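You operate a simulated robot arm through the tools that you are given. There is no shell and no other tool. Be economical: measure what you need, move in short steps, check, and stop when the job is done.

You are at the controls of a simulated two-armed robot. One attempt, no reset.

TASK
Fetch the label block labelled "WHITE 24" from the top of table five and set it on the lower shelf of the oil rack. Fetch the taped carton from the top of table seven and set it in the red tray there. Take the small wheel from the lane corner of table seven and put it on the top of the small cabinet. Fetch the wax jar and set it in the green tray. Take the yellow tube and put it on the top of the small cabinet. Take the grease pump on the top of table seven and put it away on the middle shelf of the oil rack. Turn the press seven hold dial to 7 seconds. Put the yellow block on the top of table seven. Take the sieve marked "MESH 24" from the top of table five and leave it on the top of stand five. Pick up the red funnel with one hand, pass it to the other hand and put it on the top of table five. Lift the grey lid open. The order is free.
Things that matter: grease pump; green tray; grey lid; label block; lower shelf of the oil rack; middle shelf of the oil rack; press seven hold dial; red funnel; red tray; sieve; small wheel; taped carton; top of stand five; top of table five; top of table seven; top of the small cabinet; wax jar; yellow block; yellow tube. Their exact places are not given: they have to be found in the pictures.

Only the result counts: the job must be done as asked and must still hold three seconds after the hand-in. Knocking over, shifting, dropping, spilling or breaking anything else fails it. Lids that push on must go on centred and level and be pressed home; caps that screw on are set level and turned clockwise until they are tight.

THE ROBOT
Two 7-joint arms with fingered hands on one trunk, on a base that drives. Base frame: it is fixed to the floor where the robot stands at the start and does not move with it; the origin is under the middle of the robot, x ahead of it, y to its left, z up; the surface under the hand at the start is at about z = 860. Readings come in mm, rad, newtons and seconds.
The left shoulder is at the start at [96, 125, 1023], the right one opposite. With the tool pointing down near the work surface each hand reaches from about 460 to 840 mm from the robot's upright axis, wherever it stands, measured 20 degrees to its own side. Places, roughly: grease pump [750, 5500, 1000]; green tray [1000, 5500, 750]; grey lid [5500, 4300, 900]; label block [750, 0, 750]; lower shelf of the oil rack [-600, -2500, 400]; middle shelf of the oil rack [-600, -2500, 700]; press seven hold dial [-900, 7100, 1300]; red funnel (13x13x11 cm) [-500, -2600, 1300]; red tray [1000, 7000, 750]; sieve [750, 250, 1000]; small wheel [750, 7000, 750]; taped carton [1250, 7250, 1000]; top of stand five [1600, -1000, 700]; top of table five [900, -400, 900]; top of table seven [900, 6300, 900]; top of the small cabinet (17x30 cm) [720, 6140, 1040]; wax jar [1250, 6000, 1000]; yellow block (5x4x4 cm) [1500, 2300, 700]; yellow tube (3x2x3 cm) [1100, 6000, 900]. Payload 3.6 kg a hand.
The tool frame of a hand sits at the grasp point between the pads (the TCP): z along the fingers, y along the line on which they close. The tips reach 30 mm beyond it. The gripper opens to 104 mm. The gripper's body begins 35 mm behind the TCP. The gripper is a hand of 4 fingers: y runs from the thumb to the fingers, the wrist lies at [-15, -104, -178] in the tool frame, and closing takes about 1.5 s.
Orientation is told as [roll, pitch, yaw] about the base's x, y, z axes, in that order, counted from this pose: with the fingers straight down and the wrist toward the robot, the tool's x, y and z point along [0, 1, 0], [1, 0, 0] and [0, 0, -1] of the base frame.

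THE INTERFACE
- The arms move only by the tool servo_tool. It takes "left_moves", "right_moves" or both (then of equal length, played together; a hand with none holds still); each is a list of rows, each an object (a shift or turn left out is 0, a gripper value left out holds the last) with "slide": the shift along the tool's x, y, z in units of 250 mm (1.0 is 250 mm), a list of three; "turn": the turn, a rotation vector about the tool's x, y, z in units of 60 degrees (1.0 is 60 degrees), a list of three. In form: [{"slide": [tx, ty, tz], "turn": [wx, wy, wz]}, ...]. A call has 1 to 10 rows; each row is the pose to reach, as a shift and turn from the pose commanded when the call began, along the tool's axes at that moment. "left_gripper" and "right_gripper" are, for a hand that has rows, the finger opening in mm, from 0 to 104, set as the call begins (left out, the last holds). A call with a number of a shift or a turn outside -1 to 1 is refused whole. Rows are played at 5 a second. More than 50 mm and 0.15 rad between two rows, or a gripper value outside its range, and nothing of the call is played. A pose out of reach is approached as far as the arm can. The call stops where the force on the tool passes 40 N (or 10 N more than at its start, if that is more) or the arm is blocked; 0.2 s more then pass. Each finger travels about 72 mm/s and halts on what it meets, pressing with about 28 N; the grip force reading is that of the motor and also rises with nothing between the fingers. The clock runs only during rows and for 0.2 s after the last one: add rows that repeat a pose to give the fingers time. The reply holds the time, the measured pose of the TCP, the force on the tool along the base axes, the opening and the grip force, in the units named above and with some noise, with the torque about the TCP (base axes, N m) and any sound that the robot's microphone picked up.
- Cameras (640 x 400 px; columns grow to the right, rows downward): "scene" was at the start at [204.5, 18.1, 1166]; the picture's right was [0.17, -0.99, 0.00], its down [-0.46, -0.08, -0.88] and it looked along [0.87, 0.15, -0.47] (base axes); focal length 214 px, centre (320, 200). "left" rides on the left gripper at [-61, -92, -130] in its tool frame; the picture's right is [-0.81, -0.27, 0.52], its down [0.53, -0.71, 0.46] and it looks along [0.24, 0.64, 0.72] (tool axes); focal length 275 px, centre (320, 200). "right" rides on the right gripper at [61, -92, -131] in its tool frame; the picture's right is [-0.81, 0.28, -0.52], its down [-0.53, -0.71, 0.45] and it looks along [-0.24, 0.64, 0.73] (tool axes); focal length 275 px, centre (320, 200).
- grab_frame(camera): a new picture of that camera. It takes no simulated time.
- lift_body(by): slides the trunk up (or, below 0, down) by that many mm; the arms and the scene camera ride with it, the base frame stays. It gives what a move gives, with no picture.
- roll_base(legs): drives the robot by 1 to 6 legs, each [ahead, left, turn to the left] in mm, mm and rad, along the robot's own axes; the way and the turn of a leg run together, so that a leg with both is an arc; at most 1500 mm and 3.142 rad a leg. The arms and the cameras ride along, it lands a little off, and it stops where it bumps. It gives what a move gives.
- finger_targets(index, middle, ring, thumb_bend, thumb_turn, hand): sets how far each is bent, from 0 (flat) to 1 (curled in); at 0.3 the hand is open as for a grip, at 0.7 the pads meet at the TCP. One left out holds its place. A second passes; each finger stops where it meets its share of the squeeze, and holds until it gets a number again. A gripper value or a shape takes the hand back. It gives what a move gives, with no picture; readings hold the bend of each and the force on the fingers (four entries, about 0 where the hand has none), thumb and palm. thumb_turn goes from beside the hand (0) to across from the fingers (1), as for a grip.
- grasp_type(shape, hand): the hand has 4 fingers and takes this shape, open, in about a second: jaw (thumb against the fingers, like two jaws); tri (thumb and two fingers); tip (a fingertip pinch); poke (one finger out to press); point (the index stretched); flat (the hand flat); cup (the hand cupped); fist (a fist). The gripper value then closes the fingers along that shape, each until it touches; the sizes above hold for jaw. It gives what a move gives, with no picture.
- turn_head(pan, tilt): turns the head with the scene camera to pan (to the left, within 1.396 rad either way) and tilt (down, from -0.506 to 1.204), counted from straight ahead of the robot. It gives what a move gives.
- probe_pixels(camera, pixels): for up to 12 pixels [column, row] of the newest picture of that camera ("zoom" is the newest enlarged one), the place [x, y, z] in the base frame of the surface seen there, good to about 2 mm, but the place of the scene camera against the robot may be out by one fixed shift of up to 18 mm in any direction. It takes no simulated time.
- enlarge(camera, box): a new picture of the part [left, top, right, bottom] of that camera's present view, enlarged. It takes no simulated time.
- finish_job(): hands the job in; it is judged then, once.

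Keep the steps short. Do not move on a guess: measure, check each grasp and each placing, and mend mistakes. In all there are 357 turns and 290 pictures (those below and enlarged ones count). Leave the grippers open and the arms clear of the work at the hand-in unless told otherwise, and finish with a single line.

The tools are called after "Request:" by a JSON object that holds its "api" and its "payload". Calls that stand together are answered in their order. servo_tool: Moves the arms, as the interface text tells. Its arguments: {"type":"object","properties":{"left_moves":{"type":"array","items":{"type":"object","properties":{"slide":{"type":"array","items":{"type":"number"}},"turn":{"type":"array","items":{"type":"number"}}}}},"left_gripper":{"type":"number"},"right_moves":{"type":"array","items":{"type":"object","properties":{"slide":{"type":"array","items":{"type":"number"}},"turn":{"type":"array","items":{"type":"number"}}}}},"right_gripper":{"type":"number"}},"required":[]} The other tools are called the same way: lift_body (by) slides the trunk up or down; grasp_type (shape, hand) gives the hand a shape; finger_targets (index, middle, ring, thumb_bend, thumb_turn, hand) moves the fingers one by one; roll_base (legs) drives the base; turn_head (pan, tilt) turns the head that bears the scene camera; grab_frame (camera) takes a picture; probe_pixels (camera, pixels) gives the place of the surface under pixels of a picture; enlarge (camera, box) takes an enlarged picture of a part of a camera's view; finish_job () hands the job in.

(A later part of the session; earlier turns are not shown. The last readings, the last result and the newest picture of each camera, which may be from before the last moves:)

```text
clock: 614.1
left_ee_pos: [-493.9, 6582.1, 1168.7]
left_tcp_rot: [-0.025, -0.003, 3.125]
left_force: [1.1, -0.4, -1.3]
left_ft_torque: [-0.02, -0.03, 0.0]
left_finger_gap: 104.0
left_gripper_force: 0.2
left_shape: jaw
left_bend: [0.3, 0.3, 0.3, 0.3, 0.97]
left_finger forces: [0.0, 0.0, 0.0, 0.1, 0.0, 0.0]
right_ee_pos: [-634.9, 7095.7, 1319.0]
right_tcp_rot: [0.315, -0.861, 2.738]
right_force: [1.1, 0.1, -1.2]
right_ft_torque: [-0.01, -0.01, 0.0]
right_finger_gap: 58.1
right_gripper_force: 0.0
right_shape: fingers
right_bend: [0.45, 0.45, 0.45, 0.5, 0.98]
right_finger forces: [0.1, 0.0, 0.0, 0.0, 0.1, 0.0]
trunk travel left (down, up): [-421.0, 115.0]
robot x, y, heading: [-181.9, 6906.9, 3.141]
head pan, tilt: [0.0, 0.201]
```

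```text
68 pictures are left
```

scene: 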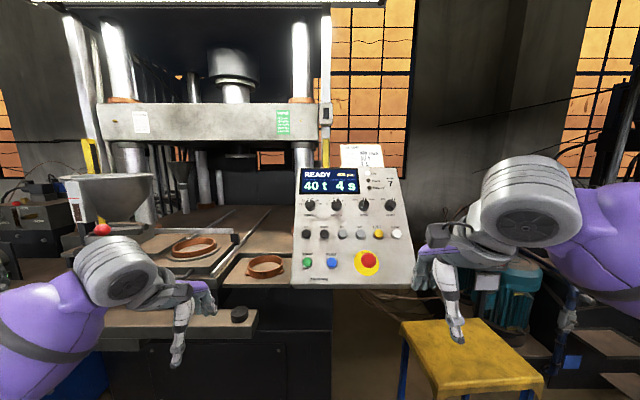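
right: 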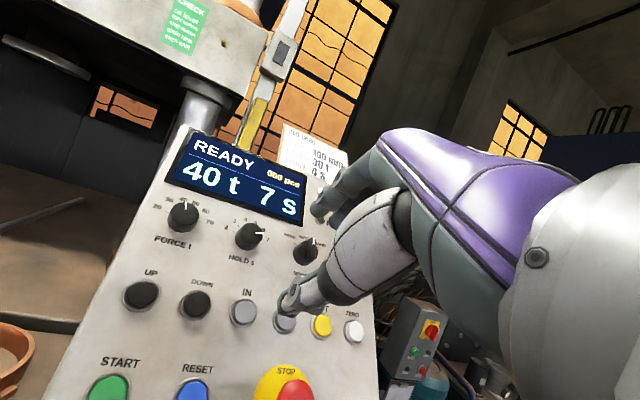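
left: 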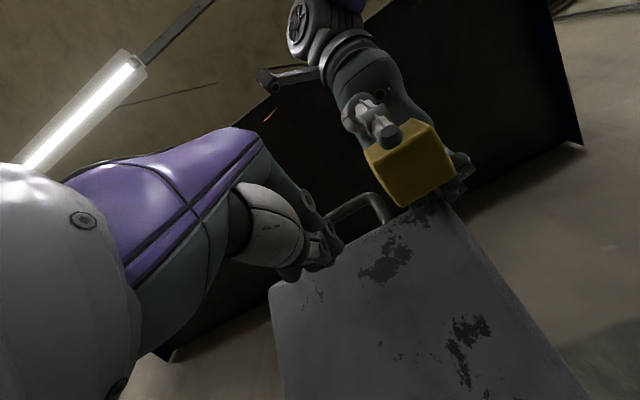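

The dial reads 7 s. Reset the right hand, turn around and drive south along the table to find the grease pump, tube and wax jar.

Request:
{"api": "servo_tool", "payload": {"right_moves": [{"slide": [0, 0, -0.05], "turn": [0, 0, -0.12]}, {"slide": [0, 0, -0.05], "turn": [0, 0, -0.25]}, {"slide": [0, 0, -0.05], "turn": [0, 0, -0.25]}], "right_gripper": 104}}

Request:
{"api": "servo_tool", "payload": {"right_moves": [{"turn": [0.12, 0, 0]}, {"turn": [0.24, 0, 0]}, {"turn": [0.36, 0, 0]}, {"turn": [0.48, 0, 0]}, {"turn": [0.6, 0, 0]}, {"turn": [0.72, 0, 0]}, {"turn": [0.84, 0, 0]}, {"turn": [0.84, 0, 0]}]}}

Request:
{"api": "roll_base", "payload": {"legs": [[-170, 0, 0], [0, 0, 1.57], [0, 0, 1.57], [0, -1300, 0]]}}

Request:
{"api": "turn_head", "payload": {"pan": 0, "tilt": 0.55}}

Request:
{"api": "grab_frame", "payload": {"camera": "scene"}}

```text
clock: 614.9
left_ee_pos: [-495.6, 6580.8, 1167.3]
left_tcp_rot: [-0.028, -0.002, 3.125]
left_force: [0.0, 0.0, -0.1]
left_ft_torque: [0.0, 0.02, 0.0]
left_finger_gap: 104.0
left_gripper_force: 0.0
left_shape: jaw
left_bend: [0.3, 0.3, 0.3, 0.3, 0.97]
left_finger forces: [0.1, 0.0, 0.0, 0.0, 0.1, 0.0]
right_ee_pos: [-626.0, 7094.6, 1328.3]
right_tcp_rot: [-0.003, -0.899, -3.135]
right_force: [-0.5, -1.2, -0.3]
right_ft_torque: [0.01, 0.03, 0.0]
right_finger_gap: 103.6
right_gripper_force: 0.1
right_shape: jaw
right_bend: [0.3, 0.3, 0.3, 0.3, 0.98]
right_finger forces: [0.0, 0.0, 0.1, 0.0, 0.0, 0.1]
trunk travel left (down, up): [-421.0, 115.0]
robot x, y, heading: [-183.0, 6907.1, 3.14]
head pan, tilt: [0.0, 0.201]
```

```text
clock: 616.7
left_ee_pos: [-495.5, 6582.7, 1166.1]
left_tcp_rot: [-0.027, -0.002, 3.124]
left_force: [0.5, 0.5, 0.1]
left_ft_torque: [0.01, -0.02, 0.01]
left_finger_gap: 104.0
left_gripper_force: 0.0
left_shape: jaw
left_bend: [0.3, 0.3, 0.3, 0.3, 0.97]
left_finger forces: [0.0, 0.0, 0.0, 0.0, 0.0, 0.1]
right_ee_pos: [-624.9, 7095.4, 1325.9]
right_tcp_rot: [-0.002, -0.021, -3.14]
right_force: [0.6, 0.0, -0.8]
right_ft_torque: [0.01, 0.04, -0.01]
right_finger_gap: 103.7
right_gripper_force: 0.0
right_shape: jaw
right_bend: [0.3, 0.3, 0.3, 0.3, 0.98]
right_finger forces: [0.0, 0.0, 0.1, 0.0, 0.1, 0.1]
trunk travel left (down, up): [-421.0, 115.0]
robot x, y, heading: [-183.9, 6906.7, 3.136]
head pan, tilt: [0.0, 0.201]
```

```text
clock: 637.1
left_ee_pos: [316.2, 5933.1, 1166.6]
left_tcp_rot: [-0.025, -0.002, 0.001]
left_force: [0.3, 0.3, 0.6]
left_ft_torque: [0.01, 0.01, -0.02]
left_finger_gap: 104.2
left_gripper_force: 0.0
left_shape: jaw
left_bend: [0.3, 0.3, 0.3, 0.3, 0.97]
left_finger forces: [0.0, 0.1, 0.1, 0.1, 0.1, 0.0]
right_ee_pos: [457.4, 5421.9, 1326.2]
right_tcp_rot: [-0.002, -0.021, 0.019]
right_force: [-0.7, -0.3, 0.1]
right_ft_torque: [0.01, 0.05, -0.01]
right_finger_gap: 103.6
right_gripper_force: 0.0
right_shape: jaw
right_bend: [0.3, 0.3, 0.3, 0.3, 0.98]
right_finger forces: [0.1, 0.0, 0.1, 0.1, 0.1, 0.1]
trunk travel left (down, up): [-421.0, 115.0]
robot x, y, heading: [10.7, 5599.6, 0.018]
head pan, tilt: [0.0, 0.201]
```

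```text
clock: 637.9
left_ee_pos: [317.4, 5933.4, 1167.5]
left_tcp_rot: [-0.027, -0.002, 0.003]
left_force: [0.7, -0.7, -0.2]
left_ft_torque: [0.0, -0.02, 0.01]
left_finger_gap: 104.1
left_gripper_force: 0.1
left_shape: jaw
left_bend: [0.3, 0.3, 0.3, 0.3, 0.97]
left_finger forces: [0.0, 0.1, 0.0, 0.0, 0.0, 0.0]
right_ee_pos: [457.4, 5421.9, 1327.0]
right_tcp_rot: [-0.003, -0.022, 0.02]
right_force: [-0.1, -0.8, 1.2]
right_ft_torque: [0.02, 0.0, -0.03]
right_finger_gap: 103.8
right_gripper_force: 0.1
right_shape: jaw
right_bend: [0.3, 0.3, 0.3, 0.3, 0.98]
right_finger forces: [0.1, 0.1, 0.0, 0.1, 0.0, 0.0]
trunk travel left (down, up): [-421.0, 115.0]
robot x, y, heading: [8.6, 5601.6, 0.017]
head pan, tilt: [0.0, 0.55]
```

```text
67 pictures are left
```

scene: 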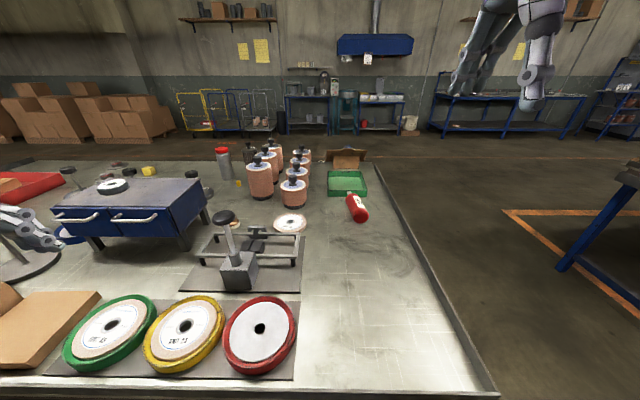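

Request:
{"api": "enlarge", "payload": {"camera": "scene", "box": [200, 130, 390, 260]}}

Request:
{"api": "probe_pixels", "payload": {"camera": "scene", "pixels": [[238, 183], [357, 205], [347, 183], [350, 195], [222, 155], [260, 180], [293, 192], [270, 160], [248, 150], [300, 160], [335, 172], [362, 188]]}}

```text
3.08 times, centred on (295, 195) of scene
```

zoom: 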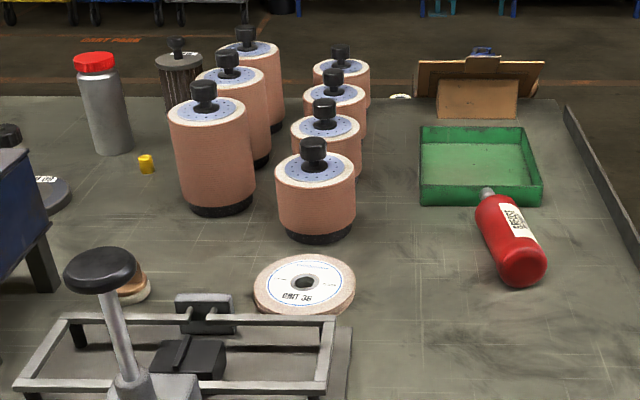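

```text
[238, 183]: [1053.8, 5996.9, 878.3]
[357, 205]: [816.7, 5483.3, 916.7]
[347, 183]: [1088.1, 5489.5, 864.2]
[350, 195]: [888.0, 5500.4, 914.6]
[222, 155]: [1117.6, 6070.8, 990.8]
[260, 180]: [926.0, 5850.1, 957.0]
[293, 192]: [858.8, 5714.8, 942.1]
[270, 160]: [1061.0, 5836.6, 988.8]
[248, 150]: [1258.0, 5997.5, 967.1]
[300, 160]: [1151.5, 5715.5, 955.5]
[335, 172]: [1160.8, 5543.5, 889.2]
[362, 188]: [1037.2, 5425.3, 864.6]
```

Request:
{"api": "enlarge", "payload": {"camera": "scene", "box": [335, 180, 375, 225]}}

Request:
{"api": "enlarge", "payload": {"camera": "scene", "box": [210, 135, 270, 190]}}

```text
8.89 times, centred on (355, 202) of scene
```

zoom: 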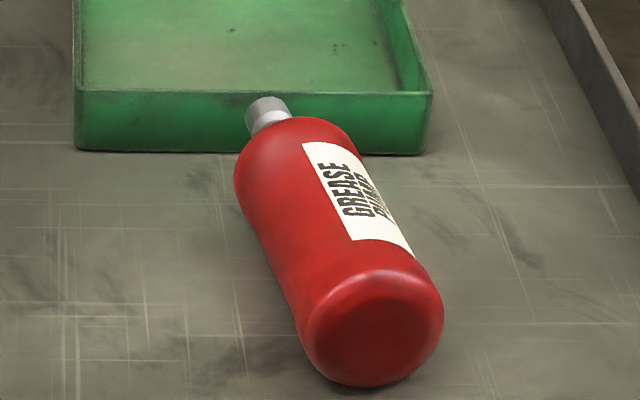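

```text
7.27 times, centred on (240, 162) of scene
```

zoom: 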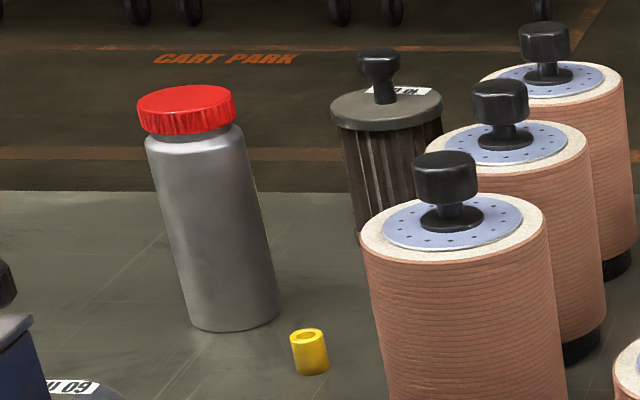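

Grease pump = the red bottle by the green tray; the wax jar is probably the grey bottle with the red cap; the yellow tube is beside it. Drive around the south end to the east side.

Request:
{"api": "roll_base", "payload": {"legs": [[-30, -950, -0.018], [1100, 0, 0], [1050, 0, 0], [0, 850, 0], [0, 850, 0], [0, 0, 1.57]]}}

Request:
{"api": "roll_base", "payload": {"legs": [[0, 0, 1.56], [430, 0, 0]]}}

Request:
{"api": "turn_head", "payload": {"pan": 0.2, "tilt": 0.6}}

Request:
{"api": "grab_frame", "payload": {"camera": "scene"}}

```text
clock: 675.7
left_ee_pos: [1858.2, 6646.2, 1168.8]
left_tcp_rot: [-0.026, -0.002, 1.527]
left_force: [0.1, 0.0, 0.5]
left_ft_torque: [-0.04, -0.02, -0.01]
left_finger_gap: 104.0
left_gripper_force: 0.0
left_shape: jaw
left_bend: [0.3, 0.3, 0.3, 0.3, 0.97]
left_finger forces: [0.0, 0.0, 0.1, 0.0, 0.1, 0.0]
right_ee_pos: [2375.1, 6763.4, 1324.8]
right_tcp_rot: [0.0, -0.02, 1.545]
right_force: [-1.1, -0.6, -0.4]
right_ft_torque: [0.02, 0.02, -0.02]
right_finger_gap: 103.7
right_gripper_force: 0.1
right_shape: jaw
right_bend: [0.3, 0.3, 0.3, 0.3, 0.98]
right_finger forces: [0.0, 0.0, 0.0, 0.0, 0.0, 0.0]
trunk travel left (down, up): [-421.0, 115.0]
robot x, y, heading: [2174.6, 6325.9, 1.538]
head pan, tilt: [0.0, 0.55]
```

```text
clock: 682.0
left_ee_pos: [1413.9, 6050.9, 1167.7]
left_tcp_rot: [-0.027, -0.001, 3.059]
left_force: [-0.7, 0.5, -0.5]
left_ft_torque: [0.01, -0.02, 0.0]
left_finger_gap: 104.0
left_gripper_force: 0.0
left_shape: jaw
left_bend: [0.3, 0.3, 0.3, 0.3, 0.97]
left_finger forces: [0.0, 0.1, 0.1, 0.0, 0.1, 0.0]
right_ee_pos: [1316.9, 6572.0, 1326.7]
right_tcp_rot: [0.0, -0.019, 3.077]
right_force: [0.2, 0.4, -0.4]
right_ft_torque: [0.0, -0.02, 0.0]
right_finger_gap: 103.6
right_gripper_force: 0.0
right_shape: jaw
right_bend: [0.3, 0.3, 0.3, 0.3, 0.98]
right_finger forces: [0.0, 0.1, 0.0, 0.0, 0.0, 0.1]
trunk travel left (down, up): [-421.0, 115.0]
robot x, y, heading: [1752.6, 6357.7, 3.072]
head pan, tilt: [0.0, 0.55]
```

```text
clock: 682.8
left_ee_pos: [1413.9, 6050.3, 1167.7]
left_tcp_rot: [-0.026, 0.0, 3.059]
left_force: [0.7, 0.5, 0.7]
left_ft_torque: [0.02, -0.03, 0.04]
left_finger_gap: 104.1
left_gripper_force: 0.1
left_shape: jaw
left_bend: [0.3, 0.3, 0.3, 0.3, 0.97]
left_finger forces: [0.0, 0.1, 0.1, 0.0, 0.0, 0.0]
right_ee_pos: [1317.2, 6572.7, 1327.0]
right_tcp_rot: [-0.001, -0.024, 3.076]
right_force: [0.2, 0.0, 0.9]
right_ft_torque: [0.02, -0.01, 0.04]
right_finger_gap: 103.7
right_gripper_force: 0.1
right_shape: jaw
right_bend: [0.3, 0.3, 0.3, 0.3, 0.98]
right_finger forces: [0.1, 0.0, 0.0, 0.1, 0.0, 0.1]
trunk travel left (down, up): [-421.0, 115.0]
robot x, y, heading: [1750.5, 6352.8, 3.072]
head pan, tilt: [0.201, 0.6]
```

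```text
63 pictures are left
```

scene: 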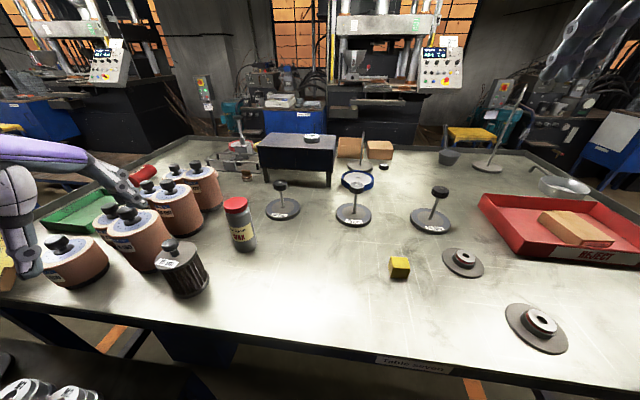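

Request:
{"api": "enlarge", "payload": {"camera": "scene", "box": [140, 160, 300, 300]}}

Request:
{"api": "grab_frame", "payload": {"camera": "left"}}

```text
2.86 times, centred on (220, 230) of scene
```

zoom: 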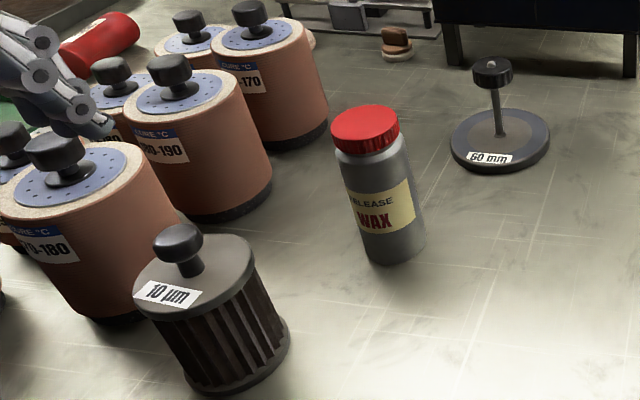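

```text
61 pictures are left
```

left: 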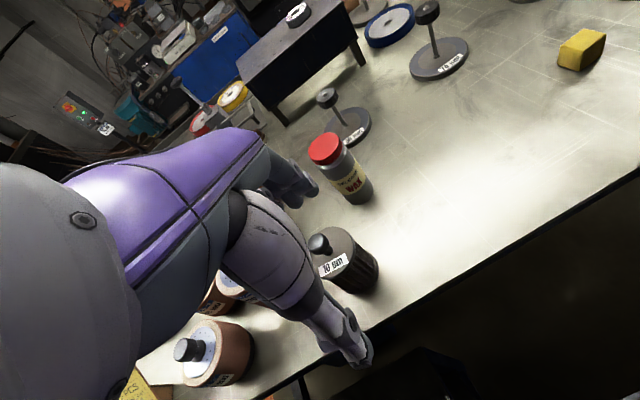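

It is the RELEASE WAX jar. Measure it with the left camera.

Request:
{"api": "probe_pixels", "payload": {"camera": "left", "pixels": [[324, 147], [312, 150], [338, 145], [324, 136], [328, 160], [345, 180], [365, 195], [340, 275], [320, 243]]}}

```text
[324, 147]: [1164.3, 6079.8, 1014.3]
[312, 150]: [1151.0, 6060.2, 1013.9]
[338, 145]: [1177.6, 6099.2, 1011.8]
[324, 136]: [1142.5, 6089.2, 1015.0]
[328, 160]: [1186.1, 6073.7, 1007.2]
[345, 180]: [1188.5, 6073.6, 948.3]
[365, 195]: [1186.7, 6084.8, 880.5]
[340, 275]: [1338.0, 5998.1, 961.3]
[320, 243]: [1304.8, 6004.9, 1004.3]
```

First the yellow tube: move the left hand above it, over the jar tops.

Request:
{"api": "servo_tool", "payload": {"left_moves": [{"slide": [0.03, 0.14, 0.0], "turn": [0, 0, -0.02]}, {"slide": [0.06, 0.28, 0.0], "turn": [0, 0, -0.04]}, {"slide": [0.1, 0.42, 0.0], "turn": [0, 0, -0.06]}, {"slide": [0.13, 0.56, 0.0], "turn": [0, 0, -0.079]}, {"slide": [0.163, 0.685, 0.0], "turn": [0, 0, -0.079]}, {"slide": [0.2, 0.84, 0.0], "turn": [0, 0, -0.079]}, {"slide": [0.24, 0.98, 0.0], "turn": [0, 0, -0.079]}, {"slide": [0.24, 0.98, 0.0], "turn": [0, 0, -0.079]}]}}

Request:
{"api": "grab_frame", "payload": {"camera": "left"}}

```text
clock: 684.5
left_ee_pos: [1166.3, 6008.5, 1166.8]
left_tcp_rot: [-0.028, 0.002, -3.14]
left_force: [0.7, -0.8, 0.5]
left_ft_torque: [0.0, 0.01, 0.0]
left_finger_gap: 103.9
left_gripper_force: 0.1
left_shape: jaw
left_bend: [0.3, 0.3, 0.3, 0.3, 0.97]
left_finger forces: [0.0, 0.0, 0.1, 0.1, 0.0, 0.1]
right_ee_pos: [1318.1, 6572.2, 1327.3]
right_tcp_rot: [-0.001, -0.021, 3.077]
right_force: [0.1, 0.7, 0.7]
right_ft_torque: [0.05, 0.0, -0.04]
right_finger_gap: 103.8
right_gripper_force: 0.0
right_shape: jaw
right_bend: [0.3, 0.3, 0.3, 0.3, 0.98]
right_finger forces: [0.1, 0.0, 0.0, 0.1, 0.0, 0.1]
trunk travel left (down, up): [-421.0, 115.0]
robot x, y, heading: [1748.7, 6355.4, 3.077]
head pan, tilt: [0.201, 0.6]
```

```text
60 pictures are left
```

left: 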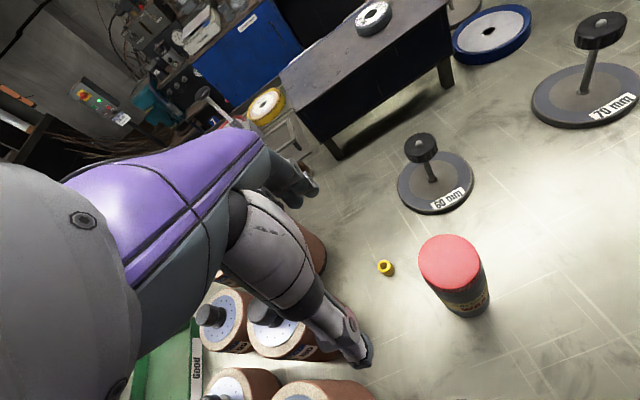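

Tube visible at (385,267). Zoom and probe.

Request:
{"api": "enlarge", "payload": {"camera": "left", "box": [365, 247, 405, 287]}}

Request:
{"api": "probe_pixels", "payload": {"camera": "left", "pixels": [[385, 262], [380, 265], [390, 265], [386, 273], [383, 261], [388, 270], [305, 240], [300, 330]]}}

```text
10.00 times, centred on (385, 267) of left
```

zoom: 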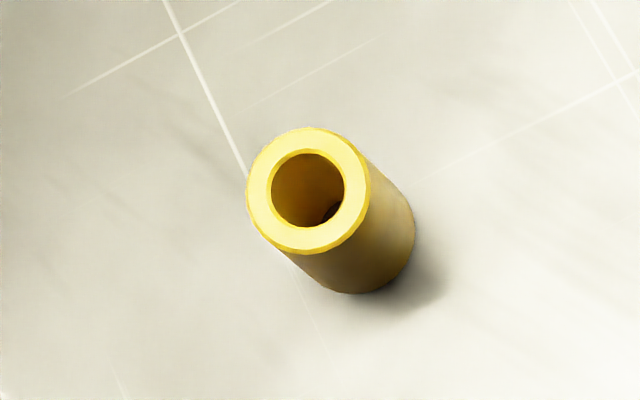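

```text
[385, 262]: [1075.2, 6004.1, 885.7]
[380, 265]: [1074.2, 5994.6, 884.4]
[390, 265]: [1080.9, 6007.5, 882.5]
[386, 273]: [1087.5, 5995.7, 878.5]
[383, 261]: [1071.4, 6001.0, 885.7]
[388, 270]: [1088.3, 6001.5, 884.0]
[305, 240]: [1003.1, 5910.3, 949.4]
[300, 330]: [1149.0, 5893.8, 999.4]
```

Tube centre ≈ (1079,5999), top 886. Descend in two steps.

Request:
{"api": "servo_tool", "payload": {"left_moves": [{"slide": [0.02, 0.17, 0.0]}, {"slide": [0.04, 0.348, 0.0]}, {"slide": [0.04, 0.348, 0.18]}, {"slide": [0.04, 0.348, 0.36]}, {"slide": [0.04, 0.348, 0.54]}, {"slide": [0.04, 0.348, 0.72]}, {"slide": [0.04, 0.348, 0.84]}, {"slide": [0.04, 0.348, 0.84]}]}}

Request:
{"api": "grab_frame", "payload": {"camera": "left"}}

```text
clock: 686.4
left_ee_pos: [1077.8, 6003.5, 955.3]
left_tcp_rot: [-0.025, -0.001, -3.139]
left_force: [-0.4, -0.4, 0.7]
left_ft_torque: [0.0, -0.05, 0.0]
left_finger_gap: 104.0
left_gripper_force: 0.0
left_shape: jaw
left_bend: [0.3, 0.3, 0.3, 0.3, 0.97]
left_finger forces: [0.0, 0.0, 0.0, 0.0, 0.0, 0.0]
right_ee_pos: [1316.9, 6571.8, 1325.5]
right_tcp_rot: [-0.002, -0.022, 3.075]
right_force: [0.1, 0.6, -0.2]
right_ft_torque: [-0.01, -0.01, 0.02]
right_finger_gap: 103.7
right_gripper_force: 0.1
right_shape: jaw
right_bend: [0.3, 0.3, 0.3, 0.3, 0.98]
right_finger forces: [0.0, 0.0, 0.1, 0.1, 0.1, 0.0]
trunk travel left (down, up): [-421.0, 115.0]
robot x, y, heading: [1752.8, 6353.2, 3.071]
head pan, tilt: [0.201, 0.6]
```

```text
58 pictures are left
```

left: 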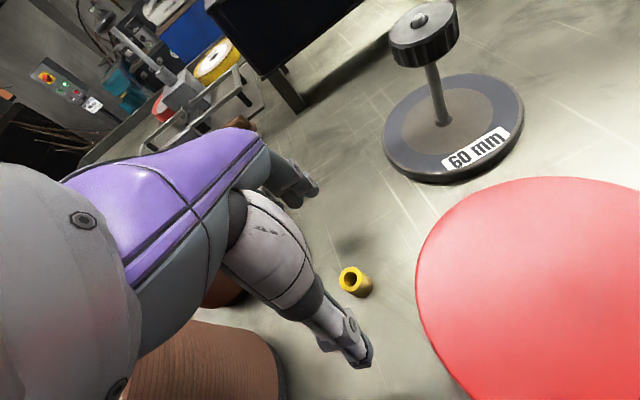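

Request:
{"api": "probe_pixels", "payload": {"camera": "left", "pixels": [[346, 270], [342, 282], [360, 274], [352, 290], [350, 268]]}}

```text
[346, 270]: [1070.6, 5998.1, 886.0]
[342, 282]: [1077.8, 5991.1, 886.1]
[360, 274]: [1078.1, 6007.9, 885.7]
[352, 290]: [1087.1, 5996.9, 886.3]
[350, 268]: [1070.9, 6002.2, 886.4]
```

Request:
{"api": "servo_tool", "payload": {"left_moves": [{"slide": [0.016, 0, 0.12]}, {"slide": [0.016, 0, 0.23]}, {"slide": [0.016, 0, 0.253]}, {"slide": [0.016, 0, 0.253]}]}}

Request:
{"api": "servo_tool", "payload": {"left_moves": [{"slide": [0, 0, 0]}, {"slide": [0, 0, 0]}, {"slide": [0, 0, 0]}, {"slide": [0, 0, 0]}, {"slide": [0, 0, 0]}, {"slide": [0, 0, 0]}, {"slide": [0, 0, 0]}, {"slide": [0, 0, 0]}, {"slide": [0, 0, 0]}], "left_gripper": 5}}

Request:
{"api": "servo_tool", "payload": {"left_moves": [{"slide": [0, 0, -0.16]}, {"slide": [0, 0, -0.34]}, {"slide": [0, 0, -0.52]}, {"slide": [0, 0, -0.7]}, {"slide": [0, 0, -0.88]}, {"slide": [0, 0, -1.0]}]}}

Request:
{"api": "grab_frame", "payload": {"camera": "left"}}

```text
clock: 687.4
left_ee_pos: [1077.5, 6003.2, 892.5]
left_tcp_rot: [-0.027, 0.0, -3.141]
left_force: [-0.1, 0.2, -0.4]
left_ft_torque: [0.01, 0.04, 0.01]
left_finger_gap: 103.8
left_gripper_force: 0.0
left_shape: jaw
left_bend: [0.3, 0.3, 0.3, 0.3, 0.97]
left_finger forces: [0.0, 0.0, 0.0, 0.0, 0.0, 0.1]
right_ee_pos: [1317.7, 6572.6, 1325.8]
right_tcp_rot: [-0.001, -0.023, 3.075]
right_force: [-0.9, -0.8, 1.0]
right_ft_torque: [0.05, 0.03, 0.03]
right_finger_gap: 104.0
right_gripper_force: 0.1
right_shape: jaw
right_bend: [0.3, 0.3, 0.3, 0.3, 0.98]
right_finger forces: [0.0, 0.1, 0.1, 0.1, 0.0, 0.0]
trunk travel left (down, up): [-421.0, 115.0]
robot x, y, heading: [1746.4, 6356.1, 3.072]
head pan, tilt: [0.201, 0.6]
```

```text
clock: 689.4
left_ee_pos: [1078.0, 6002.1, 892.6]
left_tcp_rot: [-0.026, 0.0, -3.14]
left_force: [0.1, 0.4, 0.5]
left_ft_torque: [0.0, -0.01, 0.0]
left_finger_gap: 10.6
left_gripper_force: 27.5
left_shape: jaw
left_bend: [0.72, 0.62, 0.7, 0.75, 1.0]
left_finger forces: [11.5, 11.8, 0.0, 0.0, 22.4, 0.0]
right_ee_pos: [1317.3, 6571.4, 1326.5]
right_tcp_rot: [-0.002, -0.022, 3.077]
right_force: [0.3, 0.5, -0.2]
right_ft_torque: [-0.02, -0.02, 0.02]
right_finger_gap: 103.8
right_gripper_force: 0.1
right_shape: jaw
right_bend: [0.3, 0.3, 0.3, 0.3, 0.98]
right_finger forces: [0.0, 0.0, 0.0, 0.0, 0.0, 0.0]
trunk travel left (down, up): [-421.0, 115.0]
robot x, y, heading: [1751.3, 6355.2, 3.076]
head pan, tilt: [0.201, 0.6]
```

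```text
clock: 690.8
left_ee_pos: [1078.9, 5997.6, 1142.8]
left_tcp_rot: [-0.025, 0.0, -3.142]
left_force: [-0.2, -0.6, -0.2]
left_ft_torque: [0.02, 0.0, 0.01]
left_finger_gap: 10.7
left_gripper_force: 28.5
left_shape: jaw
left_bend: [0.72, 0.62, 0.7, 0.75, 1.0]
left_finger forces: [11.8, 12.0, 0.1, 0.0, 22.0, 0.1]
right_ee_pos: [1317.9, 6571.4, 1326.6]
right_tcp_rot: [-0.002, -0.023, 3.075]
right_force: [0.0, 0.1, 0.0]
right_ft_torque: [0.01, 0.01, -0.01]
right_finger_gap: 103.8
right_gripper_force: 0.0
right_shape: jaw
right_bend: [0.3, 0.3, 0.3, 0.3, 0.98]
right_finger forces: [0.0, 0.1, 0.0, 0.0, 0.1, 0.1]
trunk travel left (down, up): [-421.0, 115.0]
robot x, y, heading: [1744.3, 6356.3, 3.076]
head pan, tilt: [0.201, 0.6]
```

```text
57 pictures are left
```

left: 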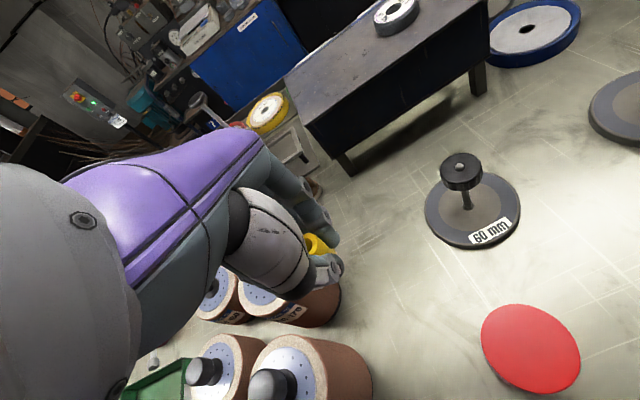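

Tube held. The cabinet's near edge is at x≈800; drive 180 mm forward so the left arm reaches it.

Request:
{"api": "roll_base", "payload": {"legs": [[120, 0, 0.06]]}}

Request:
{"api": "roll_base", "payload": {"legs": [[65, 0, 0]]}}

```text
clock: 692.0
left_ee_pos: [982.8, 5963.4, 1142.0]
left_tcp_rot: [-0.027, 0.0, -3.081]
left_force: [-0.8, 0.6, 0.1]
left_ft_torque: [0.0, 0.01, 0.01]
left_finger_gap: 10.7
left_gripper_force: 28.0
left_shape: jaw
left_bend: [0.72, 0.62, 0.7, 0.75, 1.0]
left_finger forces: [11.7, 11.9, 0.0, 0.0, 22.1, 0.0]
right_ee_pos: [1187.1, 6550.8, 1325.8]
right_tcp_rot: [-0.003, -0.023, 3.138]
right_force: [-0.6, -0.4, -0.5]
right_ft_torque: [0.0, -0.01, 0.0]
right_finger_gap: 103.7
right_gripper_force: 0.0
right_shape: jaw
right_bend: [0.3, 0.3, 0.3, 0.3, 0.98]
right_finger forces: [0.0, 0.0, 0.0, 0.0, 0.0, 0.0]
trunk travel left (down, up): [-421.0, 115.0]
robot x, y, heading: [1625.9, 6361.7, 3.125]
head pan, tilt: [0.201, 0.6]
```

```text
clock: 693.0
left_ee_pos: [919.1, 5966.5, 1141.6]
left_tcp_rot: [-0.029, -0.001, -3.083]
left_force: [0.4, 0.8, -1.0]
left_ft_torque: [0.01, -0.03, -0.02]
left_finger_gap: 10.8
left_gripper_force: 27.7
left_shape: jaw
left_bend: [0.72, 0.62, 0.7, 0.75, 1.0]
left_finger forces: [11.7, 12.0, 0.0, 0.0, 22.2, 0.1]
right_ee_pos: [1123.1, 6553.8, 1326.9]
right_tcp_rot: [-0.001, -0.021, 3.135]
right_force: [-1.5, 1.0, -0.5]
right_ft_torque: [0.0, -0.06, 0.0]
right_finger_gap: 103.4
right_gripper_force: 0.1
right_shape: jaw
right_bend: [0.3, 0.3, 0.3, 0.3, 0.98]
right_finger forces: [0.0, 0.0, 0.0, 0.1, 0.1, 0.0]
trunk travel left (down, up): [-421.0, 115.0]
robot x, y, heading: [1569.8, 6361.7, 3.128]
head pan, tilt: [0.201, 0.6]
```

No bump. Carry the tube over the cabinet top at about (768,6090).

Request:
{"api": "servo_tool", "payload": {"left_moves": [{"slide": [-0.13, 0.14, 0]}, {"slide": [-0.26, 0.28, 0]}, {"slide": [-0.4, 0.42, 0]}, {"slide": [-0.531, 0.57, 0]}, {"slide": [-0.531, 0.57, 0.1]}, {"slide": [-0.531, 0.57, 0.2]}, {"slide": [-0.531, 0.57, 0.2]}]}}

Request:
{"api": "grab_frame", "payload": {"camera": "left"}}

```text
clock: 694.6
left_ee_pos: [837.0, 6057.8, 1124.5]
left_tcp_rot: [-0.026, -0.001, -3.083]
left_force: [-0.7, -0.6, 0.3]
left_ft_torque: [0.0, 0.0, 0.03]
left_finger_gap: 10.5
left_gripper_force: 27.8
left_shape: jaw
left_bend: [0.72, 0.61, 0.7, 0.75, 1.0]
left_finger forces: [12.1, 12.2, 0.0, 0.0, 21.6, 0.0]
left hand out of reach, approached as far as the arm can: row 3, 4, 5, 6, 7
right_ee_pos: [1124.6, 6553.0, 1327.7]
right_tcp_rot: [-0.001, -0.022, 3.134]
right_force: [0.8, 0.3, 0.5]
right_ft_torque: [0.01, -0.02, 0.01]
right_finger_gap: 103.6
right_gripper_force: 0.1
right_shape: jaw
right_bend: [0.3, 0.3, 0.3, 0.3, 0.98]
right_finger forces: [0.1, 0.0, 0.1, 0.1, 0.0, 0.1]
trunk travel left (down, up): [-421.0, 115.0]
robot x, y, heading: [1569.3, 6360.3, 3.132]
head pan, tilt: [0.201, 0.6]
```

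```text
56 pictures are left
```

left: 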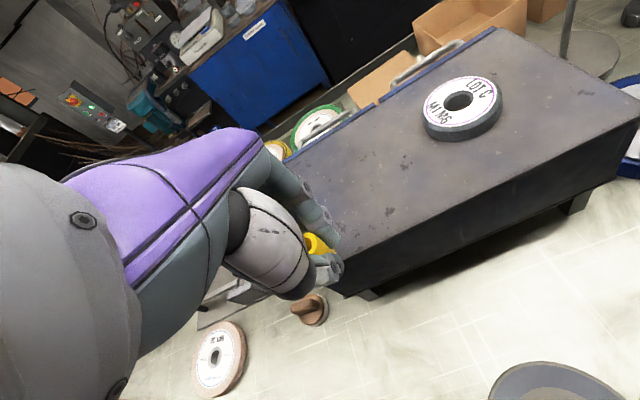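

Short by 70 mm. Inch the base forward 70 mm (no bump so far).

Request:
{"api": "roll_base", "payload": {"legs": [[70, 30, 0]]}}

Request:
{"api": "grab_frame", "payload": {"camera": "left"}}

Request:
{"api": "probe_pixels", "payload": {"camera": "left", "pixels": [[400, 200], [360, 260], [450, 200], [350, 280], [320, 165], [430, 150]]}}

```text
clock: 695.6
left_ee_pos: [766.7, 6027.0, 1124.4]
left_tcp_rot: [-0.028, 0.0, -3.084]
left_force: [0.0, -0.5, -0.3]
left_ft_torque: [0.0, -0.06, 0.02]
left_finger_gap: 10.6
left_gripper_force: 27.7
left_shape: jaw
left_bend: [0.72, 0.61, 0.7, 0.75, 1.0]
left_finger forces: [11.9, 12.2, 0.0, 0.1, 21.7, 0.1]
right_ee_pos: [1053.7, 6523.3, 1327.4]
right_tcp_rot: [-0.002, -0.021, 3.136]
right_force: [0.6, -0.8, -0.7]
right_ft_torque: [0.0, -0.01, 0.01]
right_finger_gap: 103.6
right_gripper_force: 0.1
right_shape: jaw
right_bend: [0.3, 0.3, 0.3, 0.3, 0.98]
right_finger forces: [0.1, 0.0, 0.1, 0.1, 0.0, 0.0]
trunk travel left (down, up): [-421.0, 115.0]
robot x, y, heading: [1493.1, 6332.9, 3.133]
head pan, tilt: [0.201, 0.6]
```

```text
55 pictures are left
```

left: 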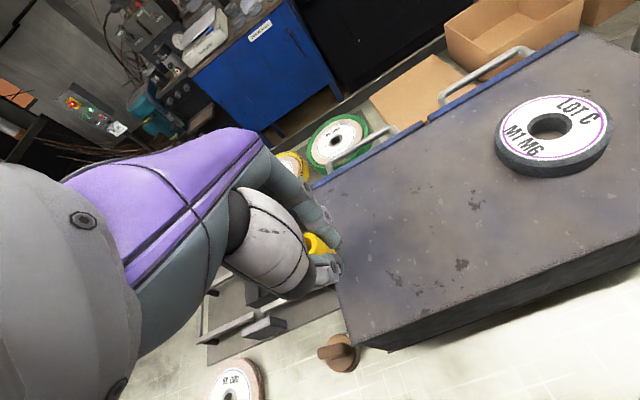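

```text
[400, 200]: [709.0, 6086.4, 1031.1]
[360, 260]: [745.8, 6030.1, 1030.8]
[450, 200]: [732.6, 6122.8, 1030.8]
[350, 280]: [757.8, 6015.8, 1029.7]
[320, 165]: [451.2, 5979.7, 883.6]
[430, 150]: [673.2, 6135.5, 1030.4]
```

Over the cabinet's south end. Shift 45 mm north and lower.

Request:
{"api": "servo_tool", "payload": {"left_moves": [{"slide": [-0.09, 0.02, 0]}, {"slide": [-0.18, 0.03, 0]}, {"slide": [-0.18, 0.03, 0.12]}, {"slide": [-0.18, 0.03, 0.22]}, {"slide": [-0.18, 0.03, 0.24]}, {"slide": [-0.18, 0.03, 0.24]}]}}

```text
clock: 697.0
left_ee_pos: [763.0, 6062.2, 1078.1]
left_tcp_rot: [-0.029, -0.003, -3.085]
left_force: [0.3, 0.0, -0.8]
left_ft_torque: [0.0, -0.03, -0.02]
left_finger_gap: 10.5
left_gripper_force: 27.5
left_shape: jaw
left_bend: [0.72, 0.61, 0.7, 0.75, 1.0]
left_finger forces: [11.8, 12.6, 0.1, 0.1, 21.5, 0.1]
left hand out of reach, approached as far as the arm can: row 1, 2, 3, 4, 5, 6
right_ee_pos: [1054.3, 6523.2, 1327.5]
right_tcp_rot: [-0.001, -0.023, 3.134]
right_force: [-1.0, -0.1, 0.3]
right_ft_torque: [0.01, -0.01, 0.0]
right_finger_gap: 103.5
right_gripper_force: 0.0
right_shape: jaw
right_bend: [0.3, 0.3, 0.3, 0.3, 0.98]
right_finger forces: [0.0, 0.1, 0.1, 0.1, 0.1, 0.0]
trunk travel left (down, up): [-421.0, 115.0]
robot x, y, heading: [1496.6, 6332.9, 3.134]
head pan, tilt: [0.201, 0.6]
```

Use the trunk for the last 15 mm.

Request:
{"api": "lift_body", "payload": {"by": -13}}

Request:
{"api": "lift_body", "payload": {"by": -3}}

```text
clock: 697.6
left_ee_pos: [764.0, 6060.6, 1064.0]
left_tcp_rot: [-0.028, -0.001, -3.085]
left_force: [0.4, -0.1, 1.4]
left_ft_torque: [0.02, 0.0, 0.01]
left_finger_gap: 10.6
left_gripper_force: 27.6
left_shape: jaw
left_bend: [0.72, 0.59, 0.7, 0.77, 1.0]
left_finger forces: [0.8, 15.2, 0.0, 0.0, 21.9, 0.0]
right_ee_pos: [1054.9, 6523.2, 1313.1]
right_tcp_rot: [-0.001, -0.023, 3.135]
right_force: [-0.4, 0.5, 0.3]
right_ft_torque: [0.02, -0.01, -0.02]
right_finger_gap: 103.7
right_gripper_force: 0.0
right_shape: jaw
right_bend: [0.3, 0.3, 0.3, 0.3, 0.98]
right_finger forces: [0.1, 0.1, 0.1, 0.0, 0.0, 0.1]
trunk travel left (down, up): [-408.0, 128.0]
robot x, y, heading: [1494.1, 6329.3, 3.127]
head pan, tilt: [0.201, 0.6]
```

```text
clock: 698.1
left_ee_pos: [764.2, 6062.3, 1063.5]
left_tcp_rot: [-0.029, -0.006, -3.084]
left_force: [-0.3, -0.4, 10.1]
left_ft_torque: [-0.09, 0.19, 0.01]
left_finger_gap: 11.0
left_gripper_force: 28.0
left_shape: jaw
left_bend: [0.72, 0.58, 0.7, 0.77, 1.0]
left_finger forces: [0.8, 20.1, 0.1, 0.0, 23.8, 0.0]
right_ee_pos: [1056.1, 6524.4, 1311.5]
right_tcp_rot: [-0.002, -0.022, 3.135]
right_force: [0.0, 0.7, -1.1]
right_ft_torque: [0.0, 0.02, 0.02]
right_finger_gap: 103.3
right_gripper_force: 0.1
right_shape: jaw
right_bend: [0.3, 0.3, 0.3, 0.3, 0.98]
right_finger forces: [0.0, 0.1, 0.0, 0.0, 0.1, 0.0]
trunk travel left (down, up): [-405.0, 131.0]
robot x, y, heading: [1494.2, 6330.9, 3.125]
head pan, tilt: [0.201, 0.6]
```

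Contact. Ease 2 mm up, open the hand, and rise with the trunk.

Request:
{"api": "lift_body", "payload": {"by": 2}}

Request:
{"api": "servo_tool", "payload": {"left_moves": [{"slide": [0, 0, 0]}, {"slide": [0, 0, 0]}, {"slide": [0, 0, 0]}, {"slide": [0, 0, 0]}, {"slide": [0, 0, 0]}, {"slide": [0, 0, 0]}], "left_gripper": 104}}

Request:
{"api": "lift_body", "payload": {"by": 110}}

Request:
{"api": "grab_frame", "payload": {"camera": "left"}}

```text
clock: 698.7
left_ee_pos: [763.3, 6061.9, 1063.7]
left_tcp_rot: [-0.028, -0.004, -3.084]
left_force: [-1.3, -0.7, 5.8]
left_ft_torque: [-0.08, 0.11, 0.03]
left_finger_gap: 11.0
left_gripper_force: 27.8
left_shape: jaw
left_bend: [0.72, 0.58, 0.7, 0.77, 1.0]
left_finger forces: [0.7, 17.3, 0.0, 0.0, 22.7, 0.0]
right_ee_pos: [1054.3, 6523.3, 1313.1]
right_tcp_rot: [-0.001, -0.024, 3.135]
right_force: [0.3, 0.0, 0.6]
right_ft_torque: [-0.01, -0.02, -0.02]
right_finger_gap: 103.8
right_gripper_force: 0.0
right_shape: jaw
right_bend: [0.3, 0.3, 0.3, 0.3, 0.98]
right_finger forces: [0.0, 0.1, 0.0, 0.0, 0.0, 0.1]
trunk travel left (down, up): [-407.0, 129.0]
robot x, y, heading: [1494.4, 6333.4, 3.128]
head pan, tilt: [0.201, 0.6]
```

```text
clock: 700.1
left_ee_pos: [764.3, 6061.6, 1062.7]
left_tcp_rot: [-0.028, -0.001, -3.083]
left_force: [1.7, -0.9, -0.2]
left_ft_torque: [0.0, 0.0, -0.02]
left_finger_gap: 104.0
left_gripper_force: 0.1
left_shape: jaw
left_bend: [0.3, 0.3, 0.3, 0.3, 0.98]
left_finger forces: [0.0, 0.0, 0.0, 0.1, 0.1, 0.1]
right_ee_pos: [1055.2, 6523.1, 1312.8]
right_tcp_rot: [-0.001, -0.023, 3.136]
right_force: [-1.1, -0.3, 0.6]
right_ft_torque: [-0.01, -0.02, 0.02]
right_finger_gap: 103.8
right_gripper_force: 0.1
right_shape: jaw
right_bend: [0.3, 0.3, 0.3, 0.3, 0.98]
right_finger forces: [0.0, 0.0, 0.1, 0.0, 0.0, 0.0]
trunk travel left (down, up): [-407.0, 129.0]
robot x, y, heading: [1494.8, 6330.6, 3.129]
head pan, tilt: [0.201, 0.6]
```

```text
clock: 701.5
left_ee_pos: [801.0, 6061.6, 1352.0]
left_tcp_rot: [-0.045, -0.253, -3.083]
left_force: [0.1, -0.3, 0.1]
left_ft_torque: [0.0, 0.01, 0.0]
left_finger_gap: 103.6
left_gripper_force: 0.0
left_shape: jaw
left_bend: [0.3, 0.3, 0.3, 0.3, 0.98]
left_finger forces: [0.1, 0.0, 0.0, 0.1, 0.0, 0.1]
right_ee_pos: [1052.8, 6523.7, 1420.9]
right_tcp_rot: [-0.002, -0.018, 3.135]
right_force: [-0.8, -0.1, -0.3]
right_ft_torque: [0.02, -0.01, 0.01]
right_finger_gap: 103.7
right_gripper_force: 0.0
right_shape: jaw
right_bend: [0.3, 0.3, 0.3, 0.3, 0.98]
right_finger forces: [0.0, 0.0, 0.0, 0.0, 0.1, 0.0]
trunk travel left (down, up): [-517.0, 19.0]
robot x, y, heading: [1494.0, 6331.7, 3.127]
head pan, tilt: [0.201, 0.6]
```

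```text
54 pictures are left
```

left: 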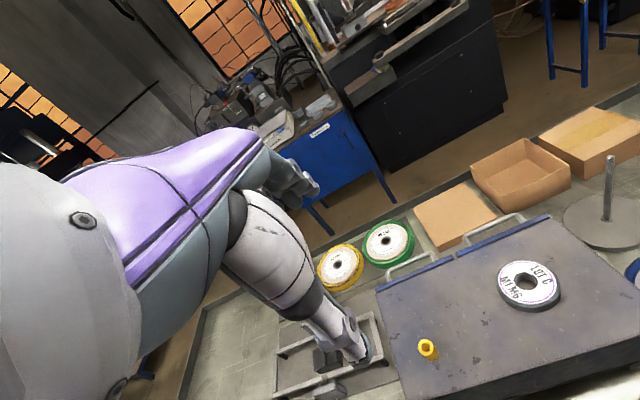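

The tube stands on the cabinet. Back up 200 mm, level the left hand, and go above the wax jar.

Request:
{"api": "roll_base", "payload": {"legs": [[-200, 0, 0]]}}

Request:
{"api": "servo_tool", "payload": {"left_moves": [{"slide": [-0.02, -0.1, 0.05], "turn": [0.06, 0, 0]}, {"slide": [-0.04, -0.2, 0.1], "turn": [0.12, 0, 0]}, {"slide": [-0.06, -0.3, 0.15], "turn": [0.18, 0, 0]}, {"slide": [-0.08, -0.4, 0.25], "turn": [0.24, 0, 0]}, {"slide": [-0.08, -0.5, 0.35], "turn": [0.24, 0, 0]}, {"slide": [-0.08, -0.6, 0.45], "turn": [0.24, 0, 0]}, {"slide": [-0.08, -0.6, 0.45], "turn": [0.24, 0, 0]}]}}

Request:
{"api": "grab_frame", "payload": {"camera": "left"}}

```text
clock: 703.1
left_ee_pos: [1004.9, 6057.5, 1353.0]
left_tcp_rot: [-0.046, -0.253, -3.076]
left_force: [-0.2, -0.1, 0.5]
left_ft_torque: [-0.02, 0.01, -0.01]
left_finger_gap: 103.7
left_gripper_force: 0.1
left_shape: jaw
left_bend: [0.3, 0.3, 0.3, 0.3, 0.98]
left_finger forces: [0.0, 0.0, 0.0, 0.0, 0.1, 0.0]
right_ee_pos: [1253.6, 6520.0, 1423.2]
right_tcp_rot: [-0.002, -0.021, 3.139]
right_force: [0.2, 0.5, 0.1]
right_ft_torque: [0.01, -0.02, 0.03]
right_finger_gap: 103.9
right_gripper_force: 0.1
right_shape: jaw
right_bend: [0.3, 0.3, 0.3, 0.3, 0.98]
right_finger forces: [0.1, 0.0, 0.0, 0.1, 0.0, 0.1]
trunk travel left (down, up): [-517.0, 19.0]
robot x, y, heading: [1696.1, 6328.4, 3.136]
head pan, tilt: [0.201, 0.6]
```

```text
clock: 704.7
left_ee_pos: [1119.1, 6088.0, 1210.2]
left_tcp_rot: [-0.043, -0.005, -3.089]
left_force: [0.1, -0.3, 0.0]
left_ft_torque: [-0.02, 0.0, 0.0]
left_finger_gap: 103.6
left_gripper_force: 0.0
left_shape: jaw
left_bend: [0.3, 0.3, 0.3, 0.3, 0.98]
left_finger forces: [0.1, 0.0, 0.1, 0.0, 0.0, 0.0]
right_ee_pos: [1255.2, 6519.6, 1422.4]
right_tcp_rot: [-0.002, -0.021, 3.137]
right_force: [0.9, -1.0, 0.3]
right_ft_torque: [0.03, 0.03, 0.02]
right_finger_gap: 103.6
right_gripper_force: 0.0
right_shape: jaw
right_bend: [0.3, 0.3, 0.3, 0.3, 0.98]
right_finger forces: [0.0, 0.0, 0.0, 0.1, 0.1, 0.0]
trunk travel left (down, up): [-517.0, 19.0]
robot x, y, heading: [1698.6, 6331.9, 3.137]
head pan, tilt: [0.201, 0.6]
```

```text
53 pictures are left
```

left: 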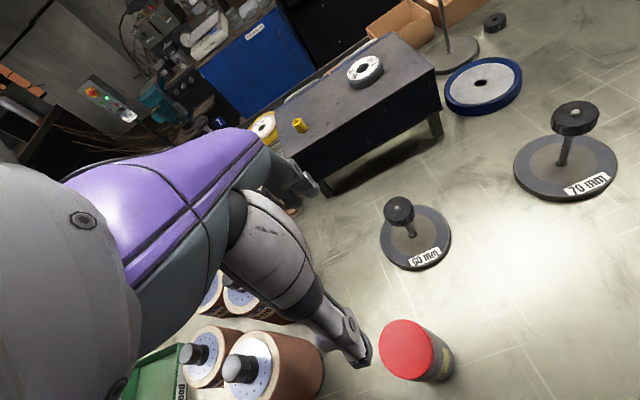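

Request:
{"api": "probe_pixels", "payload": {"camera": "left", "pixels": [[407, 350], [382, 348], [430, 348], [407, 322], [405, 376]]}}

```text
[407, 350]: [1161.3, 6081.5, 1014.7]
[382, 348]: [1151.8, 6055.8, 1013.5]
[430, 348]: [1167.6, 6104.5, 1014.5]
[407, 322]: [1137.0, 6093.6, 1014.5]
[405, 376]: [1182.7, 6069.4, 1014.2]
```

Cap centre (1160,6081), top 1014. Align above, then lower over it.

Request:
{"api": "servo_tool", "payload": {"left_moves": [{"slide": [0.02, -0.08, 0.1], "turn": [0, 0.02, 0]}, {"slide": [0.037, -0.162, 0.2], "turn": [0, 0.041, 0]}, {"slide": [0.037, -0.162, 0.38], "turn": [0, 0.041, 0]}, {"slide": [0.037, -0.162, 0.56], "turn": [0, 0.041, 0]}, {"slide": [0.037, -0.162, 0.74], "turn": [0, 0.041, 0]}, {"slide": [0.037, -0.162, 0.86], "turn": [0, 0.041, 0]}, {"slide": [0.037, -0.162, 0.89], "turn": [0, 0.041, 0]}, {"slide": [0.037, -0.162, 0.89], "turn": [0, 0.041, 0]}]}}

Request:
{"api": "grab_frame", "payload": {"camera": "left"}}

```text
clock: 706.5
left_ee_pos: [1157.9, 6091.8, 985.5]
left_tcp_rot: [-0.002, -0.006, -3.088]
left_force: [-0.8, 0.0, 0.1]
left_ft_torque: [-0.03, 0.02, 0.01]
left_finger_gap: 103.7
left_gripper_force: 0.1
left_shape: jaw
left_bend: [0.3, 0.3, 0.3, 0.3, 0.98]
left_finger forces: [0.0, 0.0, 0.0, 0.0, 0.0, 0.0]
right_ee_pos: [1256.4, 6519.8, 1422.6]
right_tcp_rot: [-0.003, -0.022, 3.139]
right_force: [-0.5, -0.2, -0.2]
right_ft_torque: [0.02, 0.02, -0.01]
right_finger_gap: 103.7
right_gripper_force: 0.0
right_shape: jaw
right_bend: [0.3, 0.3, 0.3, 0.3, 0.98]
right_finger forces: [0.0, 0.1, 0.0, 0.0, 0.0, 0.1]
trunk travel left (down, up): [-517.0, 19.0]
robot x, y, heading: [1697.1, 6330.2, 3.134]
head pan, tilt: [0.201, 0.6]
```

```text
52 pictures are left
```

left: 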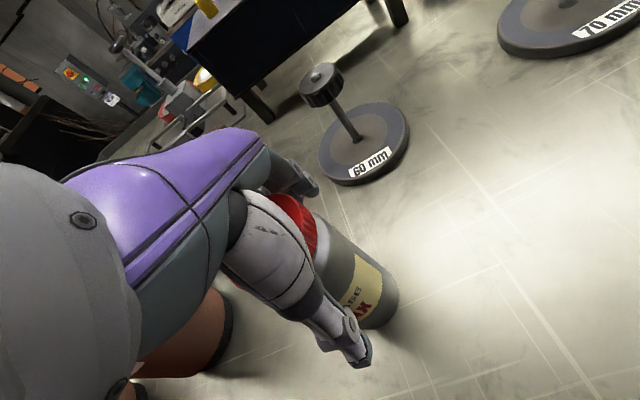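

Request:
{"api": "servo_tool", "payload": {"left_moves": [{"slide": [0.04, -0.01, 0]}, {"slide": [0.04, -0.01, 0]}]}}

Request:
{"api": "servo_tool", "payload": {"left_moves": [{"slide": [0, 0, 0]}, {"slide": [0, 0, 0]}, {"slide": [0, 0, 0]}, {"slide": [0, 0, 0]}, {"slide": [0, 0, 0]}, {"slide": [0, 0, 0]}, {"slide": [0, 0, 0]}], "left_gripper": 30}}

Request:
{"api": "servo_tool", "payload": {"left_moves": [{"slide": [0, 0, -0.12]}, {"slide": [0, 0, -0.28]}, {"slide": [0, 0, -0.44]}, {"slide": [0, 0, -0.6]}, {"slide": [0, 0, -0.76]}]}}

Request:
{"api": "grab_frame", "payload": {"camera": "left"}}

```text
clock: 707.1
left_ee_pos: [1161.4, 6082.3, 984.9]
left_tcp_rot: [0.0, -0.004, -3.088]
left_force: [0.3, 0.7, -0.4]
left_ft_torque: [0.03, 0.02, 0.02]
left_finger_gap: 103.4
left_gripper_force: 0.1
left_shape: jaw
left_bend: [0.3, 0.3, 0.3, 0.3, 0.98]
left_finger forces: [0.0, 0.1, 0.0, 0.0, 0.0, 0.0]
right_ee_pos: [1255.3, 6519.6, 1422.2]
right_tcp_rot: [-0.001, -0.024, 3.138]
right_force: [0.3, -0.1, -0.1]
right_ft_torque: [0.04, 0.0, 0.0]
right_finger_gap: 103.8
right_gripper_force: 0.1
right_shape: jaw
right_bend: [0.3, 0.3, 0.3, 0.3, 0.98]
right_finger forces: [0.1, 0.1, 0.0, 0.0, 0.0, 0.0]
trunk travel left (down, up): [-517.0, 19.0]
robot x, y, heading: [1698.7, 6326.1, 3.139]
head pan, tilt: [0.201, 0.6]
```

```text
clock: 708.7
left_ee_pos: [1162.2, 6082.5, 985.2]
left_tcp_rot: [-0.002, -0.003, -3.085]
left_force: [-0.7, 0.3, -0.8]
left_ft_torque: [-0.02, 0.03, -0.03]
left_finger_gap: 51.7
left_gripper_force: 28.1
left_shape: jaw
left_bend: [0.74, 0.42, 0.45, 0.72, 1.0]
left_finger forces: [14.5, 8.4, 2.4, 0.0, 25.1, 0.0]
right_ee_pos: [1255.2, 6519.4, 1423.2]
right_tcp_rot: [-0.001, -0.023, 3.139]
right_force: [0.1, 0.1, 0.3]
right_ft_torque: [-0.01, 0.01, 0.03]
right_finger_gap: 103.7
right_gripper_force: 0.0
right_shape: jaw
right_bend: [0.3, 0.3, 0.3, 0.3, 0.98]
right_finger forces: [0.0, 0.0, 0.0, 0.0, 0.1, 0.1]
trunk travel left (down, up): [-517.0, 19.0]
robot x, y, heading: [1694.5, 6331.0, 3.136]
head pan, tilt: [0.201, 0.6]
```

```text
clock: 709.9
left_ee_pos: [1165.5, 6082.3, 1176.5]
left_tcp_rot: [-0.001, -0.005, -3.09]
left_force: [-0.3, 0.1, -4.4]
left_ft_torque: [0.01, -0.05, -0.03]
left_finger_gap: 51.8
left_gripper_force: 27.8
left_shape: jaw
left_bend: [0.74, 0.42, 0.45, 0.72, 1.0]
left_finger forces: [14.4, 8.4, 2.3, 0.1, 24.8, 0.0]
right_ee_pos: [1255.5, 6519.2, 1422.4]
right_tcp_rot: [-0.002, -0.022, 3.137]
right_force: [0.2, 0.1, 0.1]
right_ft_torque: [-0.05, 0.0, 0.0]
right_finger_gap: 103.4
right_gripper_force: 0.1
right_shape: jaw
right_bend: [0.3, 0.3, 0.3, 0.3, 0.98]
right_finger forces: [0.1, 0.0, 0.0, 0.1, 0.0, 0.1]
trunk travel left (down, up): [-517.0, 19.0]
robot x, y, heading: [1695.2, 6329.8, 3.132]
head pan, tilt: [0.201, 0.6]
```

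```text
51 pictures are left
```

left: 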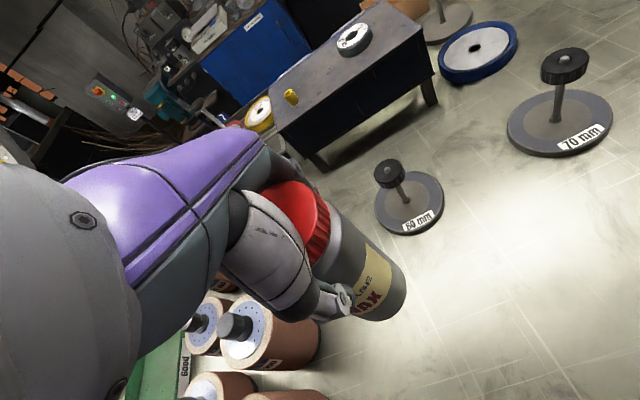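

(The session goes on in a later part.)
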